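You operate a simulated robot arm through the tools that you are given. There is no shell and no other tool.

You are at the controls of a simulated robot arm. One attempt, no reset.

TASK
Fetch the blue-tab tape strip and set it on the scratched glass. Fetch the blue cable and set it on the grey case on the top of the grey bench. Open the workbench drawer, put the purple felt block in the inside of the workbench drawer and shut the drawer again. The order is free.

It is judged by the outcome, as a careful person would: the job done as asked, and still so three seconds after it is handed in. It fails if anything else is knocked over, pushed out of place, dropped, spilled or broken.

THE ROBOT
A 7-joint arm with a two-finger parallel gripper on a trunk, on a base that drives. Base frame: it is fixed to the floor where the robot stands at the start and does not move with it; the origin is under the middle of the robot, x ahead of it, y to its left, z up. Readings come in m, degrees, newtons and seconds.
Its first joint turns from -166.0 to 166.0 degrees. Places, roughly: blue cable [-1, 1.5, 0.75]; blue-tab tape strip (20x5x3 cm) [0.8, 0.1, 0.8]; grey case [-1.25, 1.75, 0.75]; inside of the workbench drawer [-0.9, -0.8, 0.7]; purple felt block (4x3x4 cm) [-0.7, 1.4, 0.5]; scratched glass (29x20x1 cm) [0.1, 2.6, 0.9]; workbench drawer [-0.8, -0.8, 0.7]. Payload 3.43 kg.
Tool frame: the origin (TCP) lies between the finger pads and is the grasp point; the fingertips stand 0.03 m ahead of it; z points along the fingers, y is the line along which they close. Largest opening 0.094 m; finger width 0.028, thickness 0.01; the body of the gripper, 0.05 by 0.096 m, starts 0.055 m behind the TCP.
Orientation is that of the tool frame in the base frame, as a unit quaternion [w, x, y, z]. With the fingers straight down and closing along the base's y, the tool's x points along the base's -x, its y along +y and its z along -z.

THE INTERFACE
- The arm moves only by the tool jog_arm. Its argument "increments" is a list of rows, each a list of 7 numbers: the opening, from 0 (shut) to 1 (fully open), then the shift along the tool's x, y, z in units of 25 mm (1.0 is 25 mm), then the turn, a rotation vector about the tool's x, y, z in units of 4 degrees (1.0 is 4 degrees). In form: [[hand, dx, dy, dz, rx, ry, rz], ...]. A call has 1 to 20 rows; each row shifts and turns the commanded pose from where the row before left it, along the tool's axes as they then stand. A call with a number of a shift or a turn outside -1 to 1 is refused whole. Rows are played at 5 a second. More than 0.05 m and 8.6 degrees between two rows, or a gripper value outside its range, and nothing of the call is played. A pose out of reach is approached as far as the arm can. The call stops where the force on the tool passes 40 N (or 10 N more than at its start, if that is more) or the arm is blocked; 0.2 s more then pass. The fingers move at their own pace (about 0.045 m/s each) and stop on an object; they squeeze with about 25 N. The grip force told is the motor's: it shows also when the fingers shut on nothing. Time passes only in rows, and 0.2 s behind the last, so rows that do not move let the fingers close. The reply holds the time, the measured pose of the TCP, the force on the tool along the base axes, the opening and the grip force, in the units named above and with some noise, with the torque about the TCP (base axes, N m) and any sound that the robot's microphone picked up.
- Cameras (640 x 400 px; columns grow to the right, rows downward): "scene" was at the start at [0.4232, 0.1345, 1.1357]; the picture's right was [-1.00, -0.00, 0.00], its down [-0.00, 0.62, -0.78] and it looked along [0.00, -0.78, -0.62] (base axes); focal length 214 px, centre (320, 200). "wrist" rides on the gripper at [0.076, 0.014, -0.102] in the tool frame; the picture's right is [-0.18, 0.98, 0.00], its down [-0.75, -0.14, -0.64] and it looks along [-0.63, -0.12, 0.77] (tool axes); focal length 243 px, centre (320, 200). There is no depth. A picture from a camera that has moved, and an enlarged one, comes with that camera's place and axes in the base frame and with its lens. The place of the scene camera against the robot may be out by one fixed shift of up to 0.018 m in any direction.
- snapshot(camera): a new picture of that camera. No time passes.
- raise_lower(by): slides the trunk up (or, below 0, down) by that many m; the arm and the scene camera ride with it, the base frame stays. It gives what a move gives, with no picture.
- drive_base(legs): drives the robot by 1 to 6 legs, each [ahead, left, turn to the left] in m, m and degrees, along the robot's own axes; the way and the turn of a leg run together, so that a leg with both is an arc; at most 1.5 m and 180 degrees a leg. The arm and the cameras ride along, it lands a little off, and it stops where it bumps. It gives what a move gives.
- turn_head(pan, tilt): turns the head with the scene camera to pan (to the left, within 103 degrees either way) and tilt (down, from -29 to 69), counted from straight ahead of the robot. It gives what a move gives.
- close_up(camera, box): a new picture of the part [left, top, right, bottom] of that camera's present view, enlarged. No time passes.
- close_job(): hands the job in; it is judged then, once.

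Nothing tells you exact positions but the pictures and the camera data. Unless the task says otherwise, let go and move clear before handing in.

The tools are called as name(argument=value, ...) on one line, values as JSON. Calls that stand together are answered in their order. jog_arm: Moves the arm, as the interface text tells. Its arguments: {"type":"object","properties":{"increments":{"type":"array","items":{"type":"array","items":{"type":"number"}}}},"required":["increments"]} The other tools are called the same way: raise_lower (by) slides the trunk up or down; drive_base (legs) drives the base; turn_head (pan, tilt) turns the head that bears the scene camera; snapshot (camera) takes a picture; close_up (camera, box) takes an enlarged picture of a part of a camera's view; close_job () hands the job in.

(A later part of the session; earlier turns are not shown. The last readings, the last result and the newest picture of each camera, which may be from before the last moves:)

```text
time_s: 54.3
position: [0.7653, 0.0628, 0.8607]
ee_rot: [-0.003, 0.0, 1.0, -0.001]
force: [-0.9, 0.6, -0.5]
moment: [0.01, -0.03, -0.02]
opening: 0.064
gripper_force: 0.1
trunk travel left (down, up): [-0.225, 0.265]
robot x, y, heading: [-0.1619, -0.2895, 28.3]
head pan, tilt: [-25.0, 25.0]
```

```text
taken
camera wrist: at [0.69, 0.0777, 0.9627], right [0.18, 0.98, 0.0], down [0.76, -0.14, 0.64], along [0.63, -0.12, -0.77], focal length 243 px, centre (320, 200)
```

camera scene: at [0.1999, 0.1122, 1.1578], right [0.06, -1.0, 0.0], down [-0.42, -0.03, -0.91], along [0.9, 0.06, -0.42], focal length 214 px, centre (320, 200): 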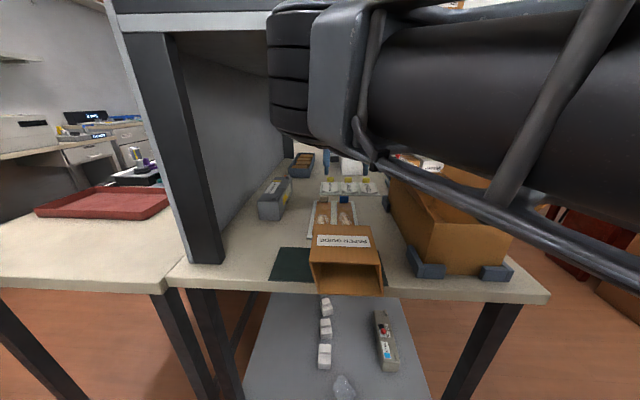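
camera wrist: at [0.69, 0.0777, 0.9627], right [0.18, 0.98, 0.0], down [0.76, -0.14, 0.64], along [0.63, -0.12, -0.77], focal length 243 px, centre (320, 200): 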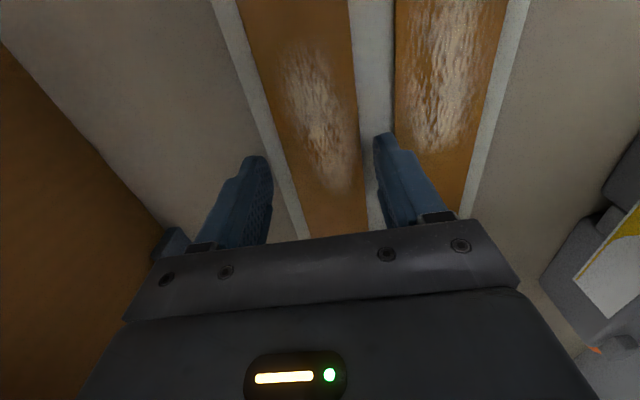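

jog_arm(increments=[[0.68, 0, 0, 0.2, 0, 0, 0], [0.68, 0, 0, 0.2, 0, 0, 0], [0.68, 0, 0, 0.1, 0, 0, 0], [0.68, 0, 0, 0, 0, 0, 0]])

close_up(camera="wrist", box=[200, 80, 460, 250])

```text
time_s: 55.2
position: [0.7661, 0.0639, 0.8539]
ee_rot: [0.0, 0.0, 1.0, 0.001]
force: [-5.1, -0.8, 18.8]
moment: [0.2, 0.43, 0.01]
opening: 0.0627
gripper_force: 0.0
trunk travel left (down, up): [-0.225, 0.265]
robot x, y, heading: [-0.1605, -0.294, 28.2]
head pan, tilt: [-25.0, 25.0]
stopped in row 4: the force on the tool passed its limit at 42 N (the readings are from after the stop); the commanded pose is now the measured one
```

```text
2.35 times, centred on (330, 165) of wrist
camera zoom: at [0.6901, 0.0778, 0.9562], right [0.18, 0.98, 0.0], down [0.75, -0.14, 0.64], along [0.63, -0.12, -0.77], focal length 571 px, centre (296, 282)
```

zoom: 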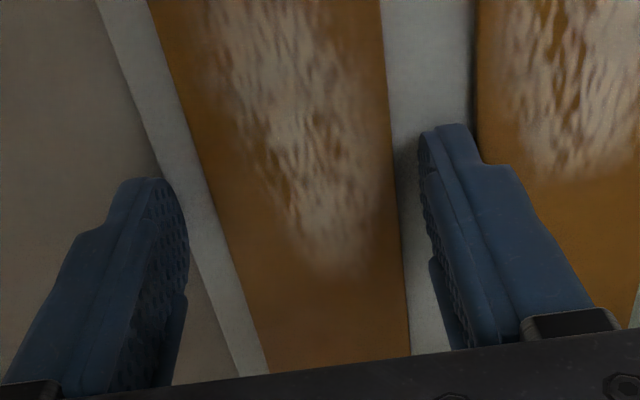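

Fingertips touched the tray at z≈0.824, on both sides of the strip. I'll lift 2 mm and close.

jog_arm(increments=[[0.68, 0, 0, -0.08, 0, 0, 0], [0, 0, 0, 0, 0, 0, 0], [0, 0, 0, 0, 0, 0, 0], [0, 0, 0, 0, 0, 0, 0], [0, 0, 0, 0, 0, 0, 0]])

close_up(camera="wrist", box=[200, 80, 460, 250])

```text
time_s: 56.4
position: [0.7671, 0.0628, 0.8527]
ee_rot: [-0.001, 0.0, 1.0, -0.001]
force: [0.6, 4.8, 7.5]
moment: [0.33, -0.13, 0.11]
opening: 0.0462
gripper_force: 24.8
trunk travel left (down, up): [-0.225, 0.265]
robot x, y, heading: [-0.1631, -0.2891, 28.4]
head pan, tilt: [-25.0, 25.0]
```

```text
2.35 times, centred on (330, 165) of wrist
camera zoom: at [0.6901, 0.078, 0.9564], right [0.18, 0.98, 0.0], down [0.75, -0.14, 0.64], along [0.63, -0.12, -0.77], focal length 571 px, centre (296, 282)
```

zoom: 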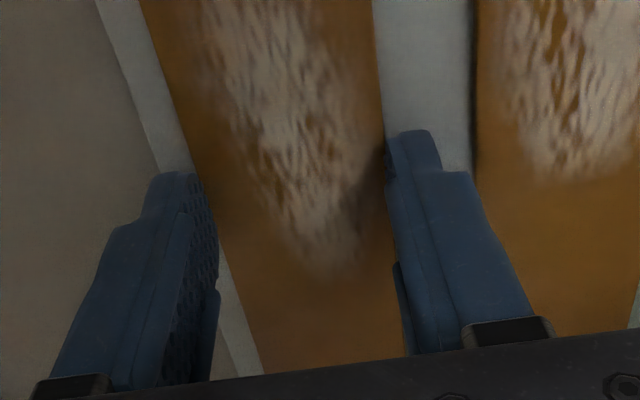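

jog_arm(increments=[[0, 0, 0, -0.3, 0, 0, 0], [0, 0, 0, -0.5, 0, 0, 0], [0, 0, 0, -1, 0, 0, 0], [0, 0, 0, -1, 0, 0, 0], [0, 0, 0, -1, 0, 0, 0]])

snapshot(camera="wrist")

snapshot(camera="scene")

```text
time_s: 57.6
position: [0.7677, 0.0648, 0.9499]
ee_rot: [0.0, 0.0, 1.0, -0.001]
force: [0.7, 0.2, -0.3]
moment: [0.02, -0.01, 0.03]
opening: 0.046
gripper_force: 25.1
trunk travel left (down, up): [-0.225, 0.265]
robot x, y, heading: [-0.1627, -0.2935, 28.4]
head pan, tilt: [-25.0, 25.0]
```

```text
taken
camera wrist: at [0.6913, 0.0786, 1.0517], right [0.18, 0.98, 0.0], down [0.75, -0.14, 0.64], along [0.63, -0.12, -0.77], focal length 243 px, centre (320, 200)
```

wrist: 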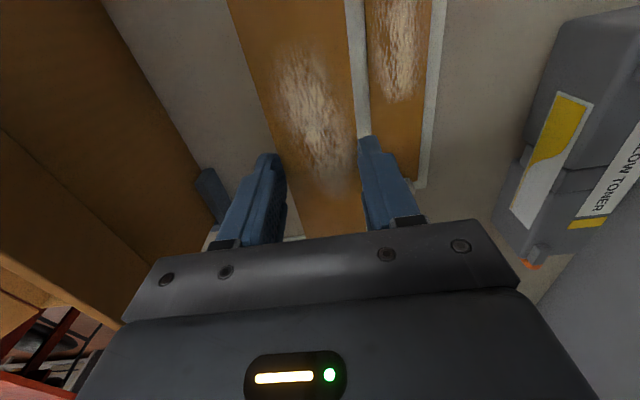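

```text
taken
camera scene: at [0.1975, 0.1098, 1.1564], right [0.06, -1.0, 0.0], down [-0.42, -0.03, -0.91], along [0.9, 0.06, -0.42], focal length 214 px, centre (320, 200)
```

scene: 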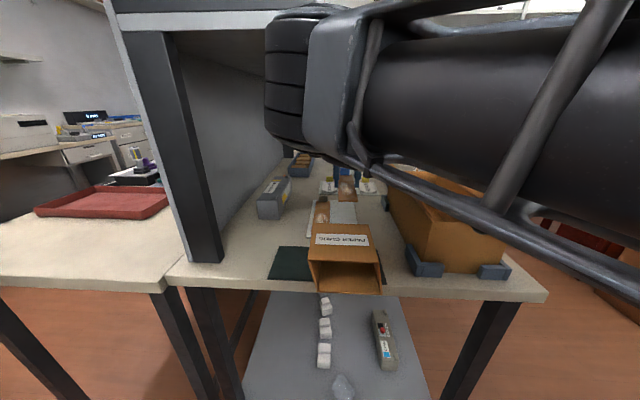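

Strip is held firmly. I'll raise it and retract along the way I came, clear of the paper-guide box, then look.

jog_arm(increments=[[0, 0, 0, -1, 0, 0, 0], [0, 0, 0, -1, 0, 0, 0], [0, 0, 0, -1, 0, 0, 0], [0, 0, 0, -1, 0, 0, 0], [0, 0.9, -0.9, -0.5, 0, 0, 0], [0, 0.96, -0.94, -0.5, 0, 0, 0], [0, 0.96, -0.94, 0, 0, 0, 0], [0, 0.96, -0.94, 0, 0, 0, 0], [0, 0.96, -0.94, 0, 0, 0, 0], [0, 0.96, -0.94, 0, 0, 0, 0], [0, 0.96, -0.94, 0, 0, 0, 0], [0, 0.96, -0.94, 0, 0, 0, 0], [0, 0.96, -0.94, 0, 0, 0, 0], [0, 0.96, -0.94, 0, 0, 0, 0], [0, 0.96, -0.94, 0, 0, 0, 0], [0, 0.96, -0.94, 0, 0, 0, 0]])

snapshot(camera="wrist")

snapshot(camera="scene")

```text
time_s: 61.0
position: [0.4803, -0.2175, 1.0739]
ee_rot: [-0.001, -0.001, 1.0, -0.001]
force: [-0.3, -0.1, 0.2]
moment: [-0.03, -0.02, 0.01]
opening: 0.046
gripper_force: 24.8
trunk travel left (down, up): [-0.225, 0.265]
robot x, y, heading: [-0.1637, -0.2935, 28.6]
head pan, tilt: [-25.0, 25.0]
```

```text
taken
camera wrist: at [0.4046, -0.2028, 1.1761], right [0.18, 0.98, 0.0], down [0.76, -0.14, 0.64], along [0.63, -0.12, -0.77], focal length 243 px, centre (320, 200)
```

wrist: 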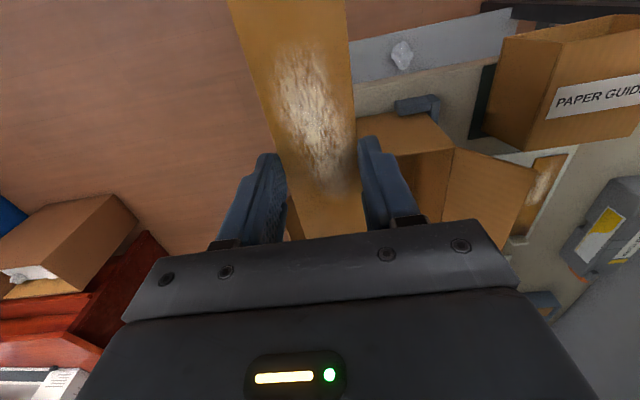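

```text
taken
camera scene: at [0.1973, 0.1101, 1.1564], right [0.06, -1.0, 0.0], down [-0.42, -0.03, -0.91], along [0.9, 0.06, -0.42], focal length 214 px, centre (320, 200)
```

scene: 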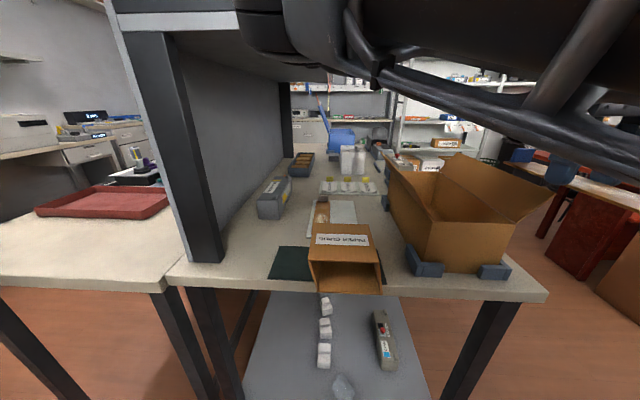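

Now I'll turn the base to face +y in the aisle and have a look toward the far bench.

drive_base(legs=[[0, 0, 61.4]])

turn_head(pan=0, tilt=15)

snapshot(camera="scene")

turn_head(pan=80, tilt=35)

snapshot(camera="scene")

```text
time_s: 64.1
position: [0.0825, 0.3077, 1.073]
ee_rot: [0.0, -0.508, 0.861, 0.0]
force: [-1.0, 0.0, -0.3]
moment: [0.0, 0.0, -0.02]
opening: 0.0461
gripper_force: 25.4
trunk travel left (down, up): [-0.225, 0.265]
robot x, y, heading: [-0.1617, -0.2936, 89.6]
head pan, tilt: [-25.0, 25.0]
```

```text
time_s: 65.0
position: [0.083, 0.3082, 1.0734]
ee_rot: [-0.001, -0.508, 0.861, -0.001]
force: [0.5, 0.5, 0.2]
moment: [0.01, 0.01, 0.04]
opening: 0.046
gripper_force: 25.1
trunk travel left (down, up): [-0.225, 0.265]
robot x, y, heading: [-0.1611, -0.2913, 89.2]
head pan, tilt: [0.0, 15.0]
```

```text
taken
camera scene: at [-0.3737, 0.2311, 1.1727], right [1.0, -0.01, 0.0], down [0.0, -0.26, -0.97], along [0.01, 0.97, -0.26], focal length 214 px, centre (320, 200)
```

scene: 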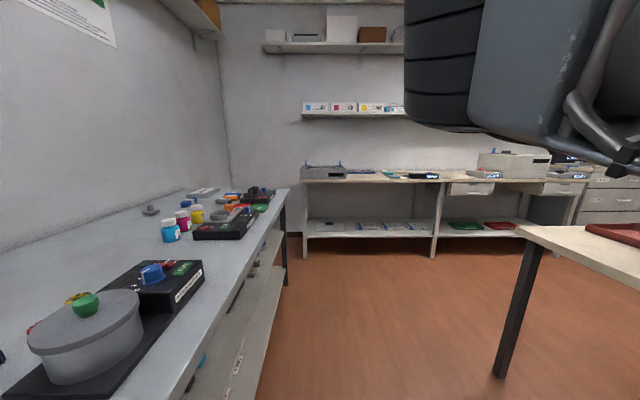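

```text
time_s: 66.5
position: [0.0827, 0.3083, 1.0729]
ee_rot: [-0.001, -0.508, 0.861, 0.0]
force: [0.5, 0.3, 0.3]
moment: [0.01, -0.02, 0.0]
opening: 0.0461
gripper_force: 25.6
trunk travel left (down, up): [-0.225, 0.265]
robot x, y, heading: [-0.1643, -0.2906, 89.6]
head pan, tilt: [80.0, 35.0]
```

```text
taken
camera scene: at [-0.4611, 0.1538, 1.1407], right [0.18, 0.98, 0.0], down [0.56, -0.1, -0.82], along [-0.81, 0.15, -0.57], focal length 214 px, centre (320, 200)
```

scene: 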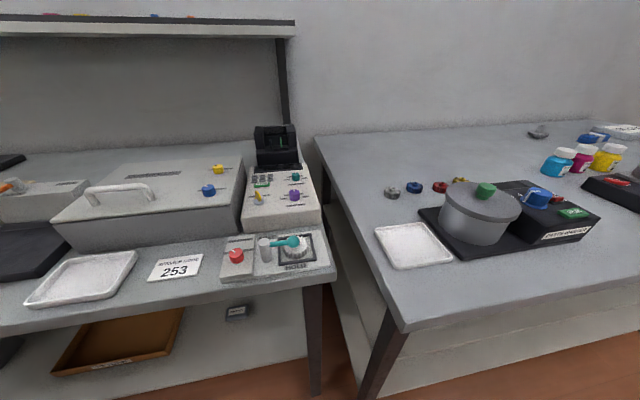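

The aisle is clear. I'll drive up toward the far bench, stopping short to look at the glass.

turn_head(pan=0, tilt=20)

drive_base(legs=[[0.2, -0.06, 0], [1.25, 0, 0]])

snapshot(camera="scene")

snapshot(camera="wrist")

```text
time_s: 68.0
position: [0.0836, 0.308, 1.0742]
ee_rot: [-0.001, -0.508, 0.861, 0.0]
force: [0.4, 0.0, 0.3]
moment: [-0.03, -0.05, -0.03]
opening: 0.0463
gripper_force: 24.8
trunk travel left (down, up): [-0.225, 0.265]
robot x, y, heading: [-0.1652, -0.2939, 89.5]
head pan, tilt: [0.0, 20.0]
```

```text
time_s: 75.6
position: [0.1406, 1.767, 1.0741]
ee_rot: [0.0, -0.512, 0.859, -0.001]
force: [-0.6, -0.2, 0.0]
moment: [-0.02, -0.03, -0.01]
opening: 0.046
gripper_force: 24.8
trunk travel left (down, up): [-0.225, 0.265]
robot x, y, heading: [-0.1022, 1.1655, 90.0]
head pan, tilt: [0.0, 20.0]
```

```text
taken
camera scene: at [-0.3153, 1.6859, 1.1645], right [1.0, 0.0, 0.0], down [0.0, -0.34, -0.94], along [0.0, 0.94, -0.34], focal length 214 px, centre (320, 200)
```

scene: 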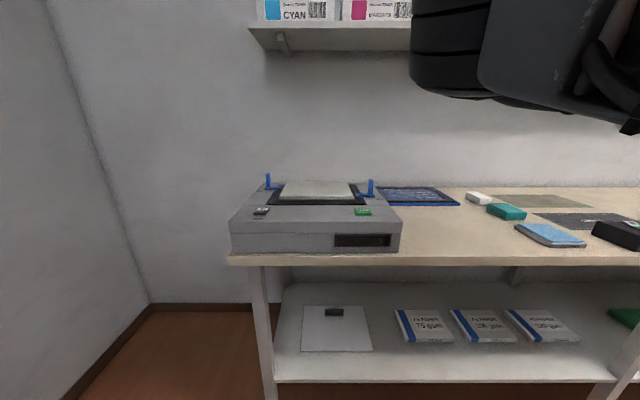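

```text
taken
camera wrist: at [0.0923, 1.7079, 1.1761], right [-0.78, 0.63, 0.0], down [0.48, 0.6, 0.64], along [0.4, 0.5, -0.77], focal length 243 px, centre (320, 200)
```

wrist: 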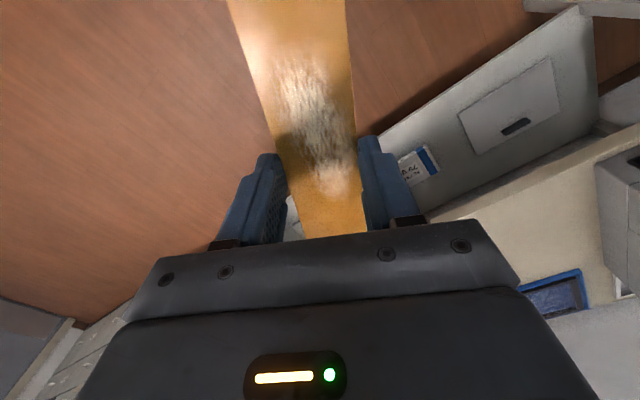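

close_up(camera="scene", box=[220, 160, 420, 285])

close_up(camera="scene", box=[370, 170, 640, 290])

turn_head(pan=-20, tilt=20)

snapshot(camera="scene")

```text
3.20 times, centred on (320, 222) of scene
camera zoom: at [-0.3153, 1.6859, 1.1645], right [1.0, 0.0, 0.0], down [0.0, -0.34, -0.94], along [0.0, 0.94, -0.34], focal length 686 px, centre (320, 128)
```

zoom: 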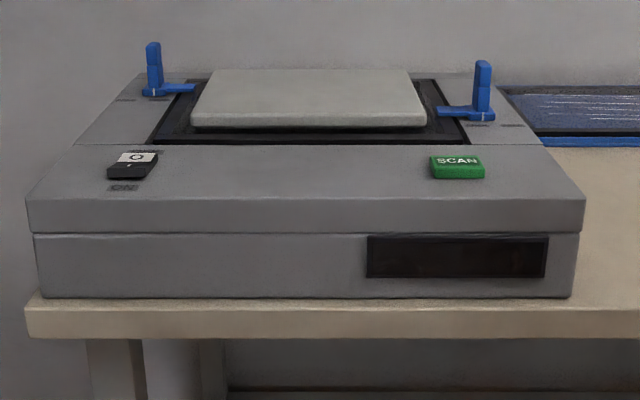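

```text
2.37 times, centred on (505, 230) of scene
camera zoom: at [-0.3153, 1.6859, 1.1645], right [1.0, 0.0, 0.0], down [0.0, -0.34, -0.94], along [0.0, 0.94, -0.34], focal length 508 px, centre (-118, 129)
```

zoom: 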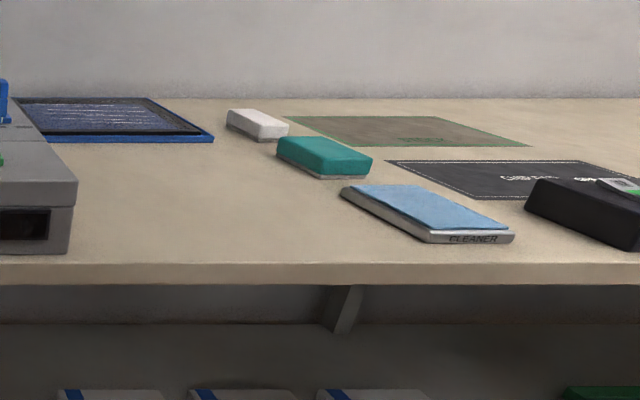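

```text
time_s: 76.4
position: [0.1415, 1.7668, 1.0737]
ee_rot: [-0.001, -0.513, 0.858, -0.001]
force: [0.9, -0.3, -1.1]
moment: [0.0, 0.04, -0.01]
opening: 0.046
gripper_force: 25.1
trunk travel left (down, up): [-0.225, 0.265]
robot x, y, heading: [-0.101, 1.1634, 90.0]
head pan, tilt: [-20.0, 20.0]
```

```text
taken
camera scene: at [-0.2835, 1.6804, 1.1646], right [0.94, -0.34, 0.0], down [-0.12, -0.32, -0.94], along [0.32, 0.88, -0.34], focal length 214 px, centre (320, 200)
```

scene: 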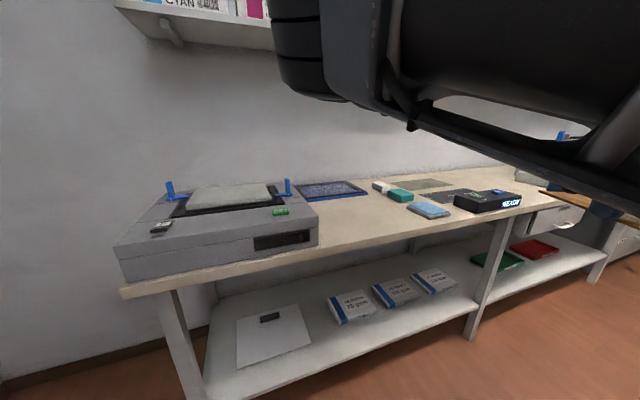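

The scratched glass is the blue-framed pane, roughly centred at (0.10, 2.55, 0.88) just right of the scanner. I'll drive 0.43 m further ahead and rotate the strip to lie along x.

drive_base(legs=[[0.42, 0, 0]])

jog_arm(increments=[[0, 0, 0, 0, 0, 0, 1], [0, 0, 0, 0, 0, 0, 1], [0, 0, 0, 0, 0, 0, 1], [0, 0, 0, 0, 0, 0, 1], [0, 0, 0, 0, 0, 0, 1], [0, 0, 0, 0, 0, 0, 1], [0, 0, 0, 0, 0, 0, 1], [0, 0, 0, 0, 0, 0, 1], [0, 0, 0, 0, 0, 0, 1], [0, 0, 0, 0, 0, 0, 1], [0, 0, 0, 0, 0, 0, 1], [0, 0, 0, 0, 0, 0, 1], [0, 0, 0, 0, 0, 0, 1], [0, 0, 0, 0, 0, 0, 1], [0, 0, 0, 0, 0, 0, 1], [0, 0, 0, 0, 0, 0, 0.4]])

turn_head(pan=-10, tilt=35)

snapshot(camera="scene")

snapshot(camera="wrist")

```text
time_s: 79.0
position: [0.1402, 2.1898, 1.0736]
ee_rot: [0.0, -0.514, 0.858, 0.0]
force: [0.0, -0.6, -0.9]
moment: [-0.01, 0.02, -0.01]
opening: 0.046
gripper_force: 25.5
trunk travel left (down, up): [-0.225, 0.265]
robot x, y, heading: [-0.104, 1.5899, 90.2]
head pan, tilt: [-20.0, 20.0]
```

```text
time_s: 82.4
position: [0.1392, 2.1883, 1.0739]
ee_rot: [0.0, 0.0, 1.0, 0.0]
force: [0.5, 0.7, -0.2]
moment: [-0.01, -0.02, -0.02]
opening: 0.0461
gripper_force: 24.7
trunk travel left (down, up): [-0.225, 0.265]
robot x, y, heading: [-0.1029, 1.5902, 90.0]
head pan, tilt: [-20.0, 20.0]
```

```text
time_s: 83.2
position: [0.1392, 2.1889, 1.0742]
ee_rot: [0.0, -0.001, 1.0, -0.001]
force: [-0.4, 0.1, 0.2]
moment: [0.01, 0.02, 0.03]
opening: 0.0461
gripper_force: 25.2
trunk travel left (down, up): [-0.225, 0.265]
robot x, y, heading: [-0.1014, 1.5857, 90.1]
head pan, tilt: [-10.0, 35.0]
```

```text
taken
camera scene: at [-0.3012, 2.1013, 1.1408], right [0.99, -0.17, 0.0], down [-0.1, -0.56, -0.82], along [0.14, 0.81, -0.57], focal length 214 px, centre (320, 200)
```

scene: 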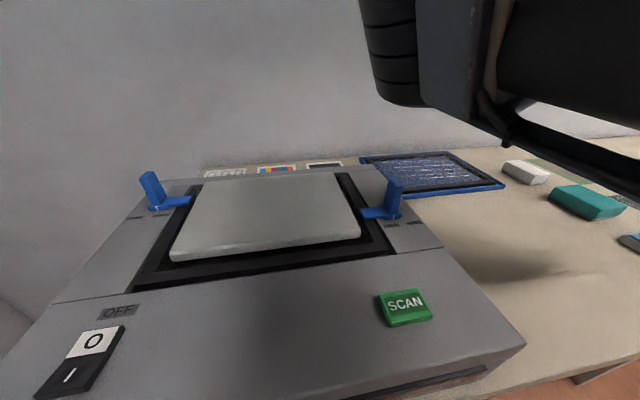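

```text
taken
camera wrist: at [0.0635, 2.2043, 1.1761], right [0.18, 0.98, 0.0], down [0.75, -0.14, 0.64], along [0.63, -0.12, -0.77], focal length 243 px, centre (320, 200)
```

wrist: 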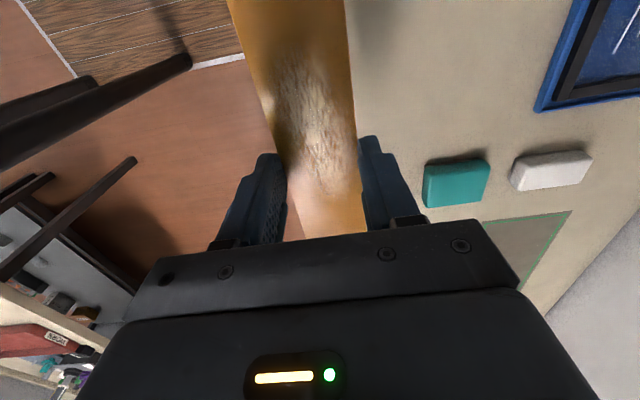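

Glass frame spans about x −0.08…0.21, y 2.44…2.66, z≈0.88. I'll move over it at moderate height.

jog_arm(increments=[[0, 0.5, 0.5, 0.6, 0, 0, 0], [0, 0.5, 1, 0.8, 0, 0, 0], [0, 0.5, 1, 0.8, 0, 0, 0], [0, 0.5, 1, 0.8, 0, 0, 0], [0, 0.5, 1, 0, 0, 0, 0], [0, 0.5, 1, 0, 0, 0, 0], [0, 0, 1, 0, 0, 0, 0], [0, 0, 1, 0, 0, 0, 0], [0, 0, 1, 0, 0, 0, 0], [0, 0, 1, 0, 0, 0, 0]])

snapshot(camera="scene")

snapshot(camera="wrist")

```text
time_s: 85.4
position: [0.0935, 2.2685, 1.0044]
ee_rot: [0.0, -0.001, 1.0, 0.0]
force: [-0.8, 0.0, -0.5]
moment: [-0.02, -0.01, 0.0]
opening: 0.0461
gripper_force: 25.2
out of reach, approached as far as the arm can: row 4, 5, 6, 7, 8, 9, 10
trunk travel left (down, up): [-0.225, 0.265]
robot x, y, heading: [-0.1034, 1.59, 90.2]
head pan, tilt: [-10.0, 35.0]
```

```text
taken
camera scene: at [-0.3013, 2.1013, 1.1407], right [0.99, -0.17, 0.0], down [-0.1, -0.57, -0.82], along [0.14, 0.81, -0.57], focal length 214 px, centre (320, 200)
```

scene: 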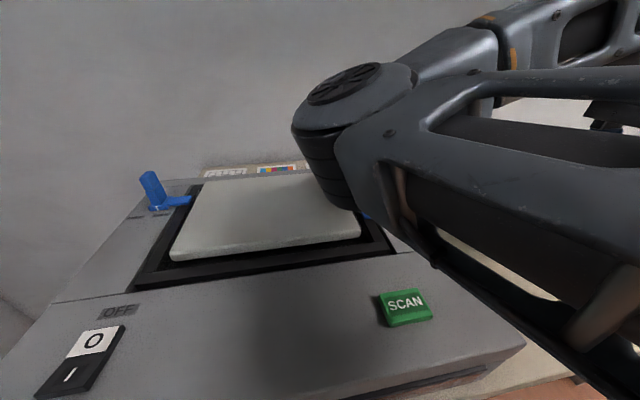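

```text
taken
camera wrist: at [0.0169, 2.2826, 1.1074], right [0.18, 0.98, 0.0], down [0.75, -0.14, 0.64], along [0.63, -0.12, -0.77], focal length 243 px, centre (320, 200)
```

wrist: 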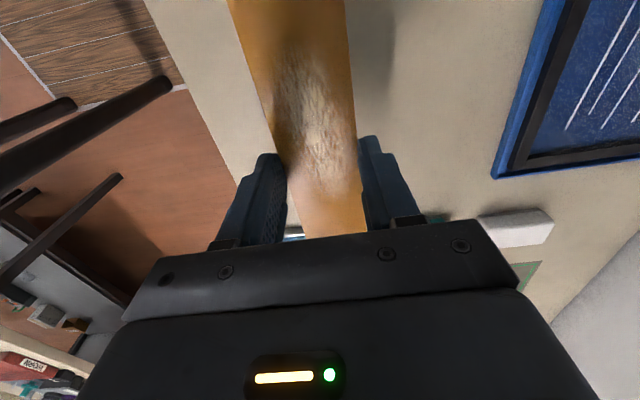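

The arm can't reach there with the tool turned this far, and the elbow has dropped near the scanner pegs. I'll undo that motion and look.

jog_arm(increments=[[0, 0, -1, 0, 0, 0, 0], [0, 0, -1, 0, 0, 0, 0], [0, 0, -1, 0, 0, 0, 0], [0, 0, -1, 0, 0, 0, 0], [0, -0.5, -1, 0, 0, 0, 0], [0, -0.5, -1, 0, 0, 0, 0], [0, -0.5, -1, -0.8, 0, 0, 0], [0, -0.5, -1, -0.8, 0, 0, 0]])

snapshot(camera="scene")

```text
time_s: 87.2
position: [0.1429, 2.0691, 1.0466]
ee_rot: [0.0, -0.001, 1.0, -0.001]
force: [0.6, -0.2, -0.9]
moment: [-0.01, 0.02, 0.01]
opening: 0.0461
gripper_force: 25.1
trunk travel left (down, up): [-0.225, 0.265]
robot x, y, heading: [-0.0971, 1.5882, 90.3]
head pan, tilt: [-10.0, 35.0]
```

```text
taken
camera scene: at [-0.3018, 2.1014, 1.1405], right [0.99, -0.17, 0.0], down [-0.1, -0.57, -0.82], along [0.14, 0.81, -0.57], focal length 214 px, centre (320, 200)
```

scene: 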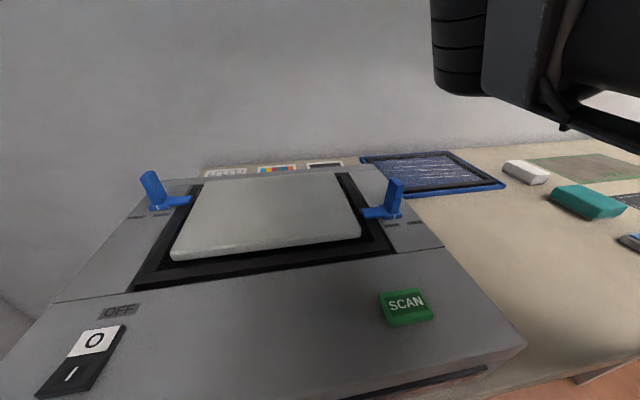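

jog_arm(increments=[[0, 0, 0, -0.5, 0, 0, -1], [0, 0, 0, -0.5, 0, 0, -1], [0, 0, 0, 0, 0, 0, -1], [0, 0, 0, 0, 0, 0, -1], [0, 0, 0, 0, 0, 0, -1], [0, 0, 0, 0, 0, 0, -1], [0, 0, 0, 0, 0, 0, -1], [0, 0, 0, 0, 0, 0, -1], [0, 0, 0, 0, 0, 0, -1], [0, 0, 0, 0, 0, 0, -1], [0, 0, 0, 0, 0, 0, -1], [0, 0, 0, 0, 0, 0, -1], [0, -0.75, 0.95, 0, 0, 0, 0], [0, -0.75, 0.95, 0, 0, 0, 0], [0, -0.75, 0.95, 0, 0, 0, 0], [0, -0.75, 0.95, 0, 0, 0, 0], [0, -0.75, 0.95, 0, 0, 0, 0], [0, -0.75, 0.95, 0, 0, 0, 0]])

snapshot(camera="scene")

snapshot(camera="wrist")

```text
time_s: 91.0
position: [0.1123, 2.2479, 1.07]
ee_rot: [0.0, -0.408, 0.913, -0.001]
force: [0.1, 0.5, -0.5]
moment: [0.02, 0.04, -0.01]
opening: 0.0462
gripper_force: 24.9
trunk travel left (down, up): [-0.225, 0.265]
robot x, y, heading: [-0.101, 1.5837, 90.3]
head pan, tilt: [-10.0, 35.0]
```

```text
taken
camera scene: at [-0.3011, 2.1012, 1.1408], right [0.99, -0.17, 0.0], down [-0.1, -0.57, -0.82], along [0.14, 0.81, -0.57], focal length 214 px, centre (320, 200)
```

scene: 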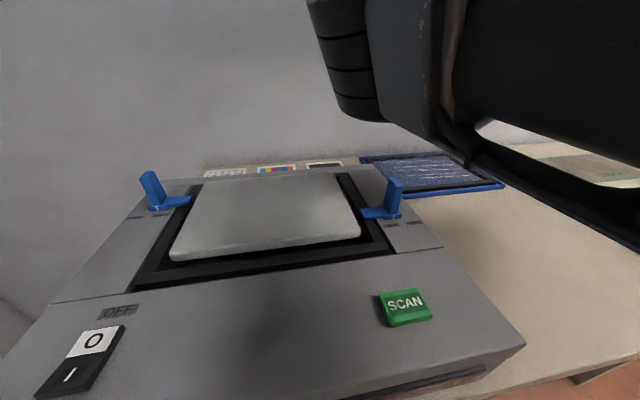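

```text
taken
camera wrist: at [0.0517, 2.2005, 1.1722], right [-0.61, 0.79, 0.0], down [0.61, 0.47, 0.64], along [0.51, 0.39, -0.77], focal length 243 px, centre (320, 200)
```

wrist: 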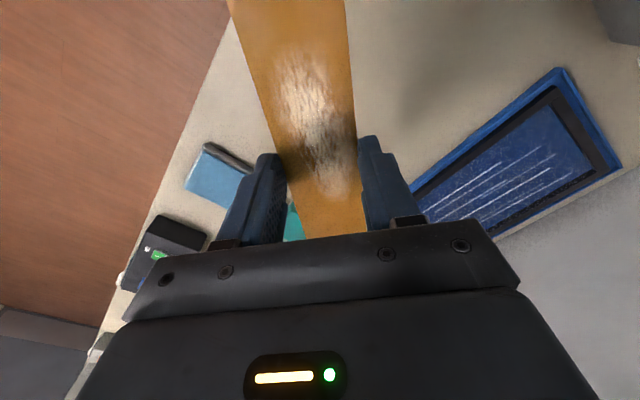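

The glass spans x −0.06…0.214, y 2.44…2.645, centred at about (0.077, 2.54). The elbow will pass over the scanner peg (top z≈1.0), so I'll raise the trunk 8 cm first for clearance, then move over.

raise_lower(by=0.08)

jog_arm(increments=[[0, -0.85, 0.96, 0.9, 0, 0, 0], [0, -0.85, 0.96, 0.9, 0, 0, 0], [0, -0.85, 0.96, 0.9, 0, 0, 0], [0, -0.85, 0.96, 0.9, 0, 0, 0], [0, -0.85, 0.96, 0.7, 0, 0, 0]])

snapshot(camera="scene")

snapshot(camera="wrist")

```text
time_s: 92.2
position: [0.113, 2.2467, 1.1492]
ee_rot: [-0.001, -0.408, 0.913, 0.0]
force: [-0.3, -0.3, -0.3]
moment: [0.01, 0.05, 0.01]
opening: 0.0462
gripper_force: 24.9
trunk travel left (down, up): [-0.305, 0.185]
robot x, y, heading: [-0.0994, 1.5897, 89.9]
head pan, tilt: [-10.0, 35.0]
```

```text
time_s: 93.4
position: [0.095, 2.4044, 1.0404]
ee_rot: [-0.001, -0.407, 0.913, 0.0]
force: [-0.2, -1.0, 0.4]
moment: [0.02, 0.04, -0.03]
opening: 0.0461
gripper_force: 24.9
trunk travel left (down, up): [-0.305, 0.185]
robot x, y, heading: [-0.0992, 1.5863, 90.1]
head pan, tilt: [-10.0, 35.0]
```

```text
taken
camera scene: at [-0.3013, 2.1011, 1.2208], right [0.99, -0.17, 0.0], down [-0.1, -0.57, -0.82], along [0.14, 0.81, -0.57], focal length 214 px, centre (320, 200)
```

scene: 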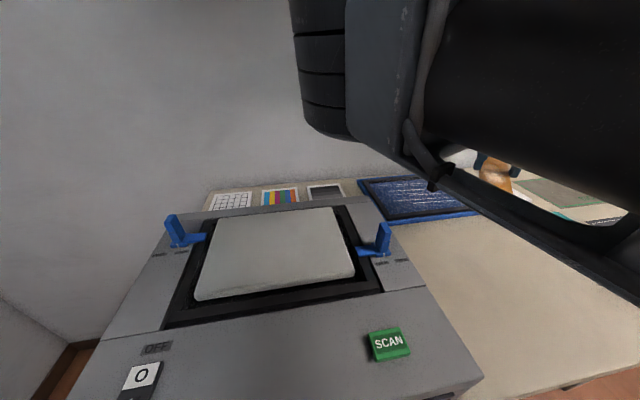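

```text
taken
camera wrist: at [0.0333, 2.3587, 1.1442], right [-0.61, 0.79, 0.0], down [0.61, 0.47, 0.64], along [0.51, 0.39, -0.77], focal length 243 px, centre (320, 200)
```

wrist: 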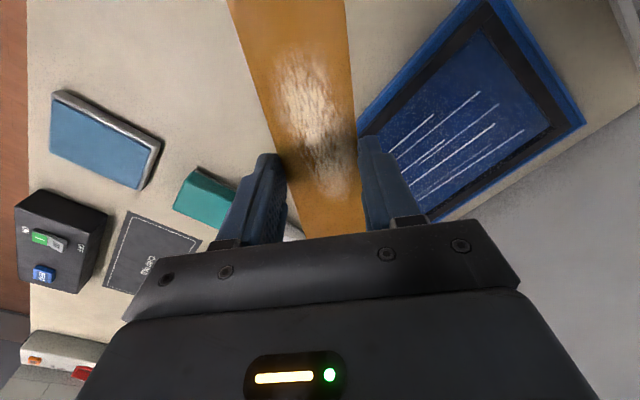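

jog_arm(increments=[[0, -0.75, 0.854, 0.4, 0, 0, 0], [0, -0.75, 0.854, 0.4, 0, 0, 0], [0, -0.75, 0.854, 0.4, 0, 0, 0], [0, -0.75, 0.854, 0.4, 0, 0, 0], [0, -0.75, 0.854, 0.4, 0, 0, 0], [0, 0, 0, 0, 0, 0, 0]])

snapshot(camera="scene")

snapshot(camera="wrist")

```text
time_s: 94.8
position: [0.0777, 2.5463, 0.9906]
ee_rot: [-0.001, -0.407, 0.913, -0.001]
force: [0.0, 0.0, -0.4]
moment: [0.01, 0.04, 0.0]
opening: 0.0463
gripper_force: 25.3
trunk travel left (down, up): [-0.305, 0.185]
robot x, y, heading: [-0.1018, 1.5837, 89.9]
head pan, tilt: [-10.0, 35.0]
```

```text
taken
camera scene: at [-0.3013, 2.1013, 1.2207], right [0.99, -0.17, 0.0], down [-0.1, -0.57, -0.82], along [0.14, 0.81, -0.57], focal length 214 px, centre (320, 200)
```

scene: 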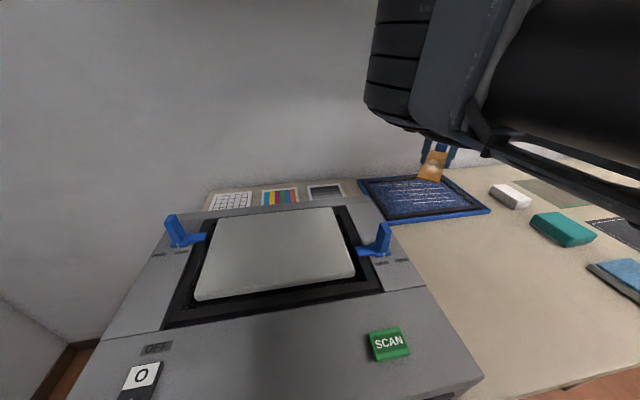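

```text
taken
camera wrist: at [0.0165, 2.4998, 1.0938], right [-0.61, 0.79, 0.0], down [0.61, 0.47, 0.64], along [0.51, 0.39, -0.77], focal length 243 px, centre (320, 200)
```

wrist: 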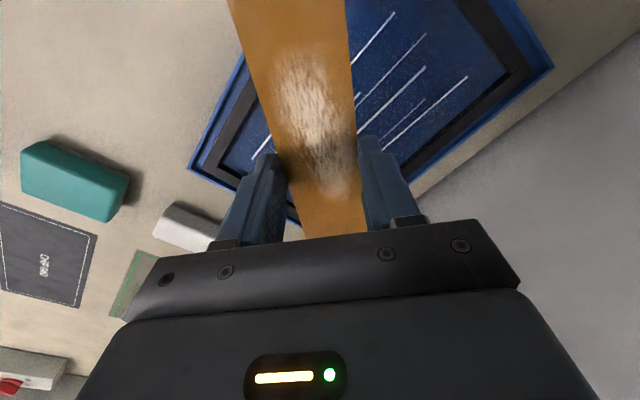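

jog_arm(increments=[[0, -0.6, 0.65, 0, 0, 0, 0], [0, 0, 0, 0, 0, 0, 1], [0, 0, 0, 0, 0, 0, 1], [0, 0, 0, 0, 0, 0, 1], [0, 0, 0, 0, 0, 0, 1], [0, 0, 0, 0, 0, 0, 1], [0, 0, 0, 0, 0, 0, 0]])

snapshot(camera="scene")

snapshot(camera="wrist")

```text
time_s: 96.4
position: [0.079, 2.547, 0.9917]
ee_rot: [0.0, -0.408, 0.913, -0.001]
force: [-0.1, -0.5, 0.2]
moment: [0.0, 0.01, -0.05]
opening: 0.046
gripper_force: 25.1
out of reach, approached as far as the arm can: row 1, 2, 3, 4, 5, 6
trunk travel left (down, up): [-0.305, 0.185]
robot x, y, heading: [-0.104, 1.5873, 90.3]
head pan, tilt: [-10.0, 35.0]
```

```text
taken
camera scene: at [-0.3013, 2.1013, 1.2207], right [0.99, -0.17, 0.0], down [-0.1, -0.57, -0.82], along [0.14, 0.81, -0.57], focal length 214 px, centre (320, 200)
```

scene: 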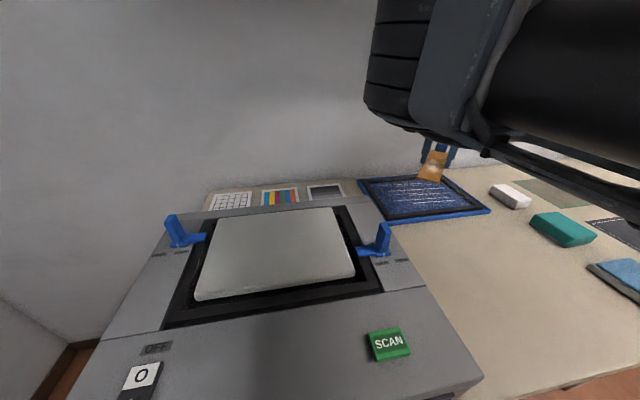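

```text
taken
camera wrist: at [0.0166, 2.4996, 1.0938], right [-0.61, 0.79, 0.0], down [0.61, 0.47, 0.64], along [0.51, 0.39, -0.77], focal length 243 px, centre (320, 200)
```

wrist: 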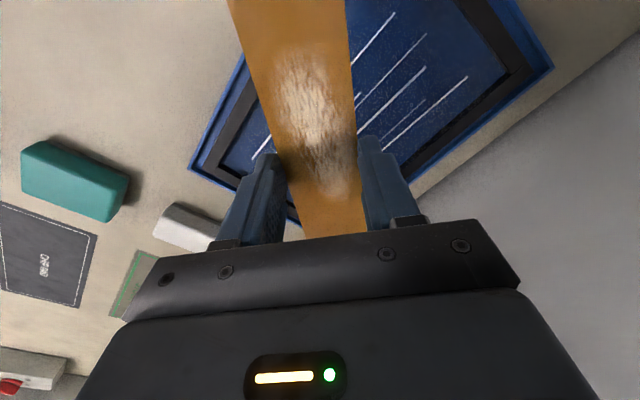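

jog_arm(increments=[[0, 0.8, -0.71, 0, 0, 0, 0], [0, 0.8, -0.71, 0, 0, 0, 0], [0, 0.8, -0.71, 0, 0, 0, 0], [0, 0, 0, 0, 0, 0, 0]])

drive_base(legs=[[0.1, 0, 0]])

snapshot(camera="wrist")

snapshot(camera="scene")

```text
time_s: 97.4
position: [0.078, 2.4662, 0.991]
ee_rot: [0.0, -0.408, 0.913, -0.001]
force: [0.4, 0.1, -0.2]
moment: [0.01, 0.0, -0.02]
opening: 0.046
gripper_force: 25.0
trunk travel left (down, up): [-0.305, 0.185]
robot x, y, heading: [-0.1073, 1.5876, 90.0]
head pan, tilt: [-10.0, 35.0]
```

```text
time_s: 98.5
position: [0.0786, 2.5669, 0.9909]
ee_rot: [-0.001, -0.407, 0.913, -0.001]
force: [0.5, 1.3, -0.5]
moment: [0.0, -0.01, 0.0]
opening: 0.0462
gripper_force: 25.1
trunk travel left (down, up): [-0.305, 0.185]
robot x, y, heading: [-0.1003, 1.686, 90.3]
head pan, tilt: [-10.0, 35.0]
```

```text
taken
camera wrist: at [0.0164, 2.5194, 1.0938], right [-0.61, 0.79, 0.0], down [0.61, 0.47, 0.64], along [0.51, 0.39, -0.77], focal length 243 px, centre (320, 200)
```

wrist: 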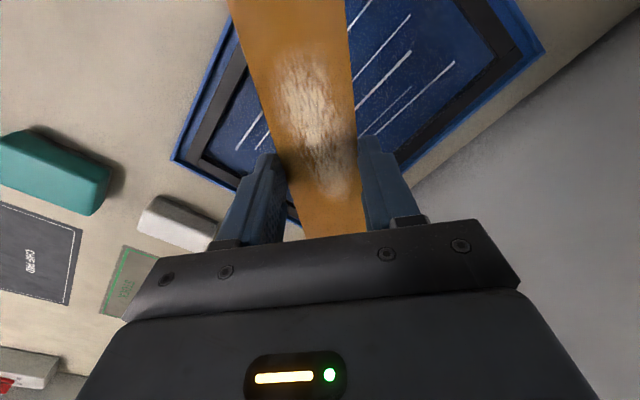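

```text
taken
camera scene: at [-0.3013, 2.2017, 1.2207], right [0.99, -0.17, 0.0], down [-0.1, -0.57, -0.82], along [0.14, 0.81, -0.57], focal length 214 px, centre (320, 200)
```

scene: 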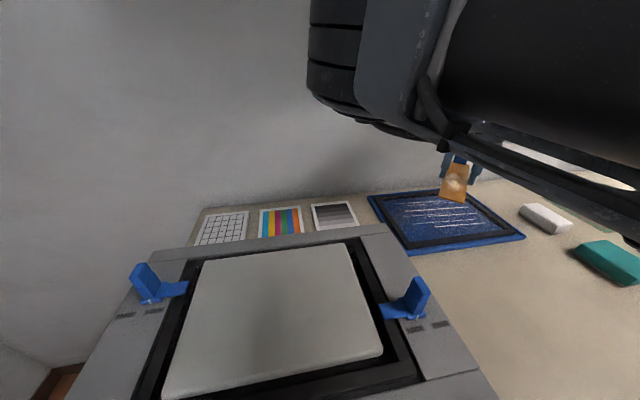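

jog_arm(increments=[[0, 0, 0, 0, 0, 0, 1], [0, 0, 0, 0, 0, 0, 1], [0, 0, 0, 0, 0, 0, 1], [0, 0, 0, 0, 0, 0, 1], [0, 0, 0, 0, 0, 0, 0]])

snapshot(camera="wrist")

snapshot(camera="scene")

```text
time_s: 99.7
position: [0.0772, 2.5657, 0.9907]
ee_rot: [-0.001, -0.309, 0.951, -0.001]
force: [-0.7, 0.0, 0.7]
moment: [0.0, -0.03, -0.03]
opening: 0.0459
gripper_force: 25.0
out of reach, approached as far as the arm can: row 4
trunk travel left (down, up): [-0.305, 0.185]
robot x, y, heading: [-0.1042, 1.6876, 90.3]
head pan, tilt: [-10.0, 35.0]
```

```text
taken
camera wrist: at [0.008, 2.5332, 1.0936], right [-0.43, 0.9, 0.0], down [0.69, 0.33, 0.64], along [0.58, 0.27, -0.77], focal length 243 px, centre (320, 200)
```

wrist: 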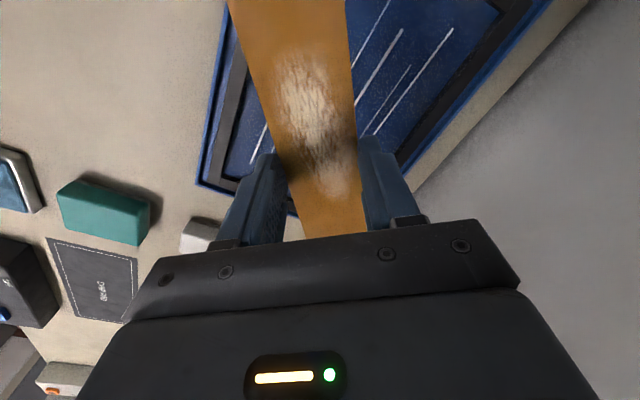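

```text
taken
camera scene: at [-0.3013, 2.2017, 1.2207], right [0.99, -0.17, 0.0], down [-0.1, -0.57, -0.82], along [0.14, 0.81, -0.57], focal length 214 px, centre (320, 200)
```

scene: 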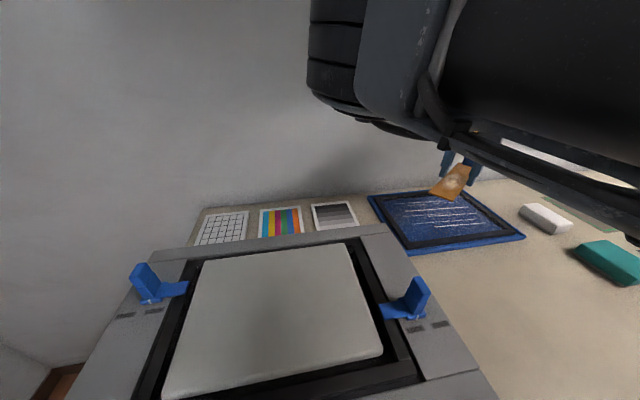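

jog_arm(increments=[[0, 0, 0, 0.8, 0, 0, 0], [0, 0, 0, 0.8, 0, 0, 0], [0, 0, 0, 0.8, 0, 0, 0], [0, 0, 0, 0, 0, 0, 0]])

snapshot(camera="wrist")

snapshot(camera="scene")

```text
time_s: 100.7
position: [0.078, 2.5678, 0.9309]
ee_rot: [-0.001, -0.309, 0.951, -0.002]
force: [0.0, -0.3, -0.3]
moment: [0.01, 0.01, 0.0]
opening: 0.0459
gripper_force: 24.0
trunk travel left (down, up): [-0.305, 0.185]
robot x, y, heading: [-0.1013, 1.6848, 90.3]
head pan, tilt: [-10.0, 35.0]
```

```text
taken
camera wrist: at [0.0082, 2.5335, 1.0335], right [-0.43, 0.9, 0.0], down [0.69, 0.33, 0.64], along [0.58, 0.27, -0.77], focal length 243 px, centre (320, 200)
```

wrist: 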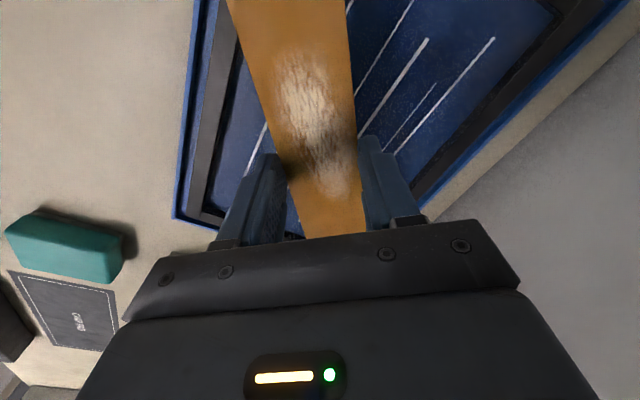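

```text
taken
camera scene: at [-0.3013, 2.2016, 1.2207], right [0.99, -0.17, 0.0], down [-0.1, -0.57, -0.82], along [0.14, 0.81, -0.57], focal length 214 px, centre (320, 200)
```

scene: 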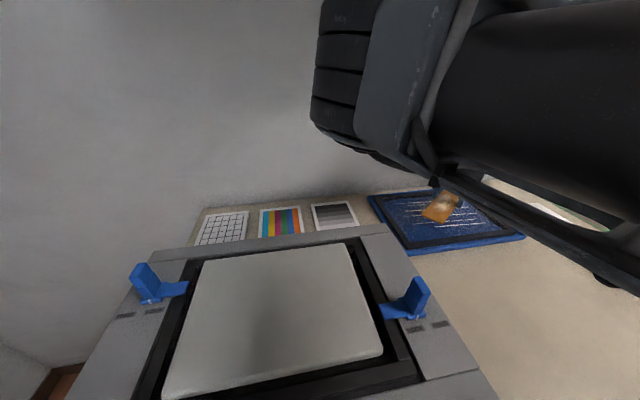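

jog_arm(increments=[[0, -0.24, 0.32, 0.3, 0, 0, 0], [0, 0, 0, 0.3, 0, 0, 0], [0, 0, 0, 0, 0, 0, 0]])

jog_arm(increments=[[0, 0, 0, 0.1, 0, 0, 0], [0, 0, 0, 0.1, 0, 0, 0], [0, 0, 0, 0, 0, 0, 0]])

close_up(camera="scene", box=[360, 150, 540, 270])

```text
time_s: 101.5
position: [0.0784, 2.5758, 0.9164]
ee_rot: [-0.001, -0.309, 0.951, -0.001]
force: [0.8, 0.1, -0.7]
moment: [-0.02, -0.02, 0.03]
opening: 0.0462
gripper_force: 25.2
trunk travel left (down, up): [-0.305, 0.185]
robot x, y, heading: [-0.102, 1.6901, 90.2]
head pan, tilt: [-10.0, 35.0]
```

```text
time_s: 102.3
position: [0.0787, 2.5764, 0.9113]
ee_rot: [0.001, -0.309, 0.951, -0.001]
force: [-0.3, -0.1, 0.2]
moment: [-0.01, -0.01, -0.02]
opening: 0.0462
gripper_force: 25.0
trunk travel left (down, up): [-0.305, 0.185]
robot x, y, heading: [-0.1055, 1.6894, 90.1]
head pan, tilt: [-10.0, 35.0]
```

```text
3.33 times, centred on (450, 210) of scene
camera zoom: at [-0.3013, 2.2017, 1.2207], right [0.99, -0.17, 0.0], down [-0.1, -0.57, -0.82], along [0.14, 0.81, -0.57], focal length 715 px, centre (-113, 167)
```

zoom: 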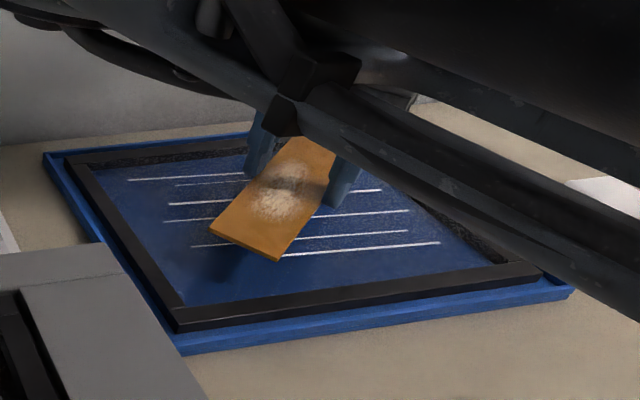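

The glass is inside a slightly raised frame (inner ≈ 23×16 cm), so at this diagonal the strip only barely fits. I'll raise again and turn the wrist the other way, so the strip lies along x with the tab toward −x.

jog_arm(increments=[[0, 0, 0, -1, 0, 0, 0], [0, 0, 0, -1, 0, 0, 0], [0, 0, 0, -1, 0, 0, 0], [0, 0, 0, 0, 0, 0, -1], [0, 0, 0, 0, 0, 0, -1], [0, 0, 0, 0, 0, 0, -1], [0, 0, 0, 0, 0, 0, -1], [0, 0, 0, 0, 0, 0, -1], [0, 0, 0, 0, 0, 0, -1], [0, 0, 0, 0, 0, 0, -1], [0, 0, 0, 0, 0, 0, -1], [0, 0, 0, 0, 0, 0, -1], [0, 0, 0, 0, 0, 0, -1], [0, 0, 0, 0, 0, 0, -1], [0, 0, 0, 0, 0, 0, -1], [0, 0, 0, 0, 0, 0, -1], [0, 0, 0, 0, 0, 0, -1], [0, 0, 0, 0, 0, 0, -1], [0, 0, 0, 0, 0, 0, -1]])

snapshot(camera="scene")

```text
time_s: 106.3
position: [0.078, 2.5763, 0.9873]
ee_rot: [0.001, 0.767, -0.642, 0.001]
force: [0.5, 0.4, 0.2]
moment: [0.0, 0.0, -0.02]
opening: 0.046
gripper_force: 25.0
trunk travel left (down, up): [-0.305, 0.185]
robot x, y, heading: [-0.0983, 1.684, 90.3]
head pan, tilt: [-10.0, 35.0]
```

```text
taken
camera scene: at [-0.3013, 2.2017, 1.2207], right [0.99, -0.17, 0.0], down [-0.1, -0.57, -0.82], along [0.14, 0.81, -0.57], focal length 214 px, centre (320, 200)
```

scene: 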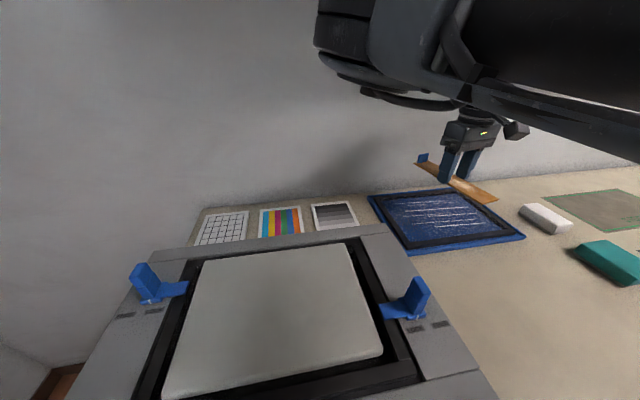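

jog_arm(increments=[[0, 0, 0, 0, 0, 0, -1], [0, 0, 0, 0, 0, 0, -1], [0, 0, 0, 0, 0, 0, -1], [0, 0, 0, 0, 0, 0, -1], [0, 0, 0, 0, 0, 0, -1], [0, 0, 0, 0, 0, 0, -1], [0, 0, 0, 0, 0, 0, -1], [0, 0, 0, 0, 0, 0, -1], [0, 0, 0, 0, 0, 0, -1], [0, 0, 0, 0, 0, 0, -1], [0, 0, 0, 0, 0, 0, -1], [0, 0, 0, 0, 0, 0, -1], [0, 0, 0, 0, 0, 0, -1], [0, 0, 0, 0, 0, 0, -1], [0, 0, 0, 0, 0, 0, -1], [0, 0, 0, 0, 0, 0, -1], [0, 0, 0, 0, 0, 0, -1], [0, 0, 0, 0, 0, 0, -1], [0, 0, 0, 0, 0, 0, -1], [0, 0, 0, 0, 0, 0, -1]])

snapshot(camera="scene")

snapshot(camera="wrist")

```text
time_s: 110.5
position: [0.0787, 2.5769, 0.9872]
ee_rot: [0.0, 1.0, 0.001, -0.001]
force: [0.8, 0.2, 0.5]
moment: [-0.02, 0.0, -0.02]
opening: 0.0461
gripper_force: 25.2
trunk travel left (down, up): [-0.305, 0.185]
robot x, y, heading: [-0.0995, 1.6882, 90.1]
head pan, tilt: [-10.0, 35.0]
```

```text
taken
camera scene: at [-0.3013, 2.2017, 1.2207], right [0.99, -0.17, 0.0], down [-0.1, -0.57, -0.82], along [0.14, 0.81, -0.57], focal length 214 px, centre (320, 200)
```

scene: 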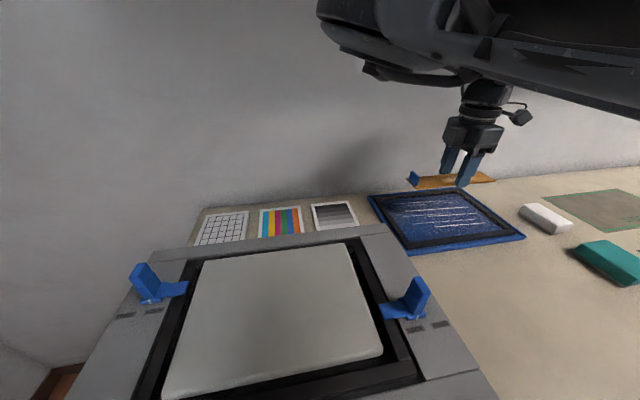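

```text
taken
camera wrist: at [0.1545, 2.5626, 1.0887], right [-0.18, -0.98, 0.0], down [-0.75, 0.14, 0.64], along [-0.63, 0.12, -0.77], focal length 243 px, centre (320, 200)
```

wrist: 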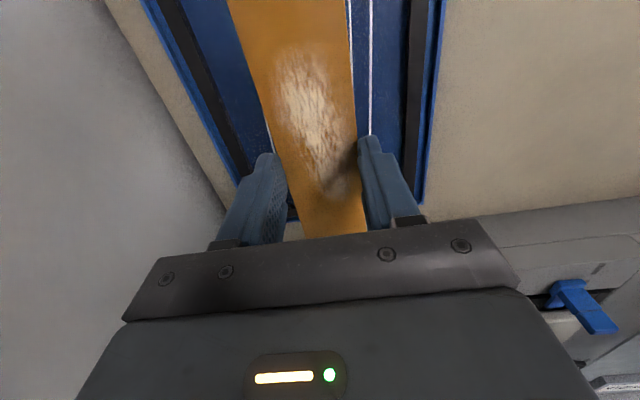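

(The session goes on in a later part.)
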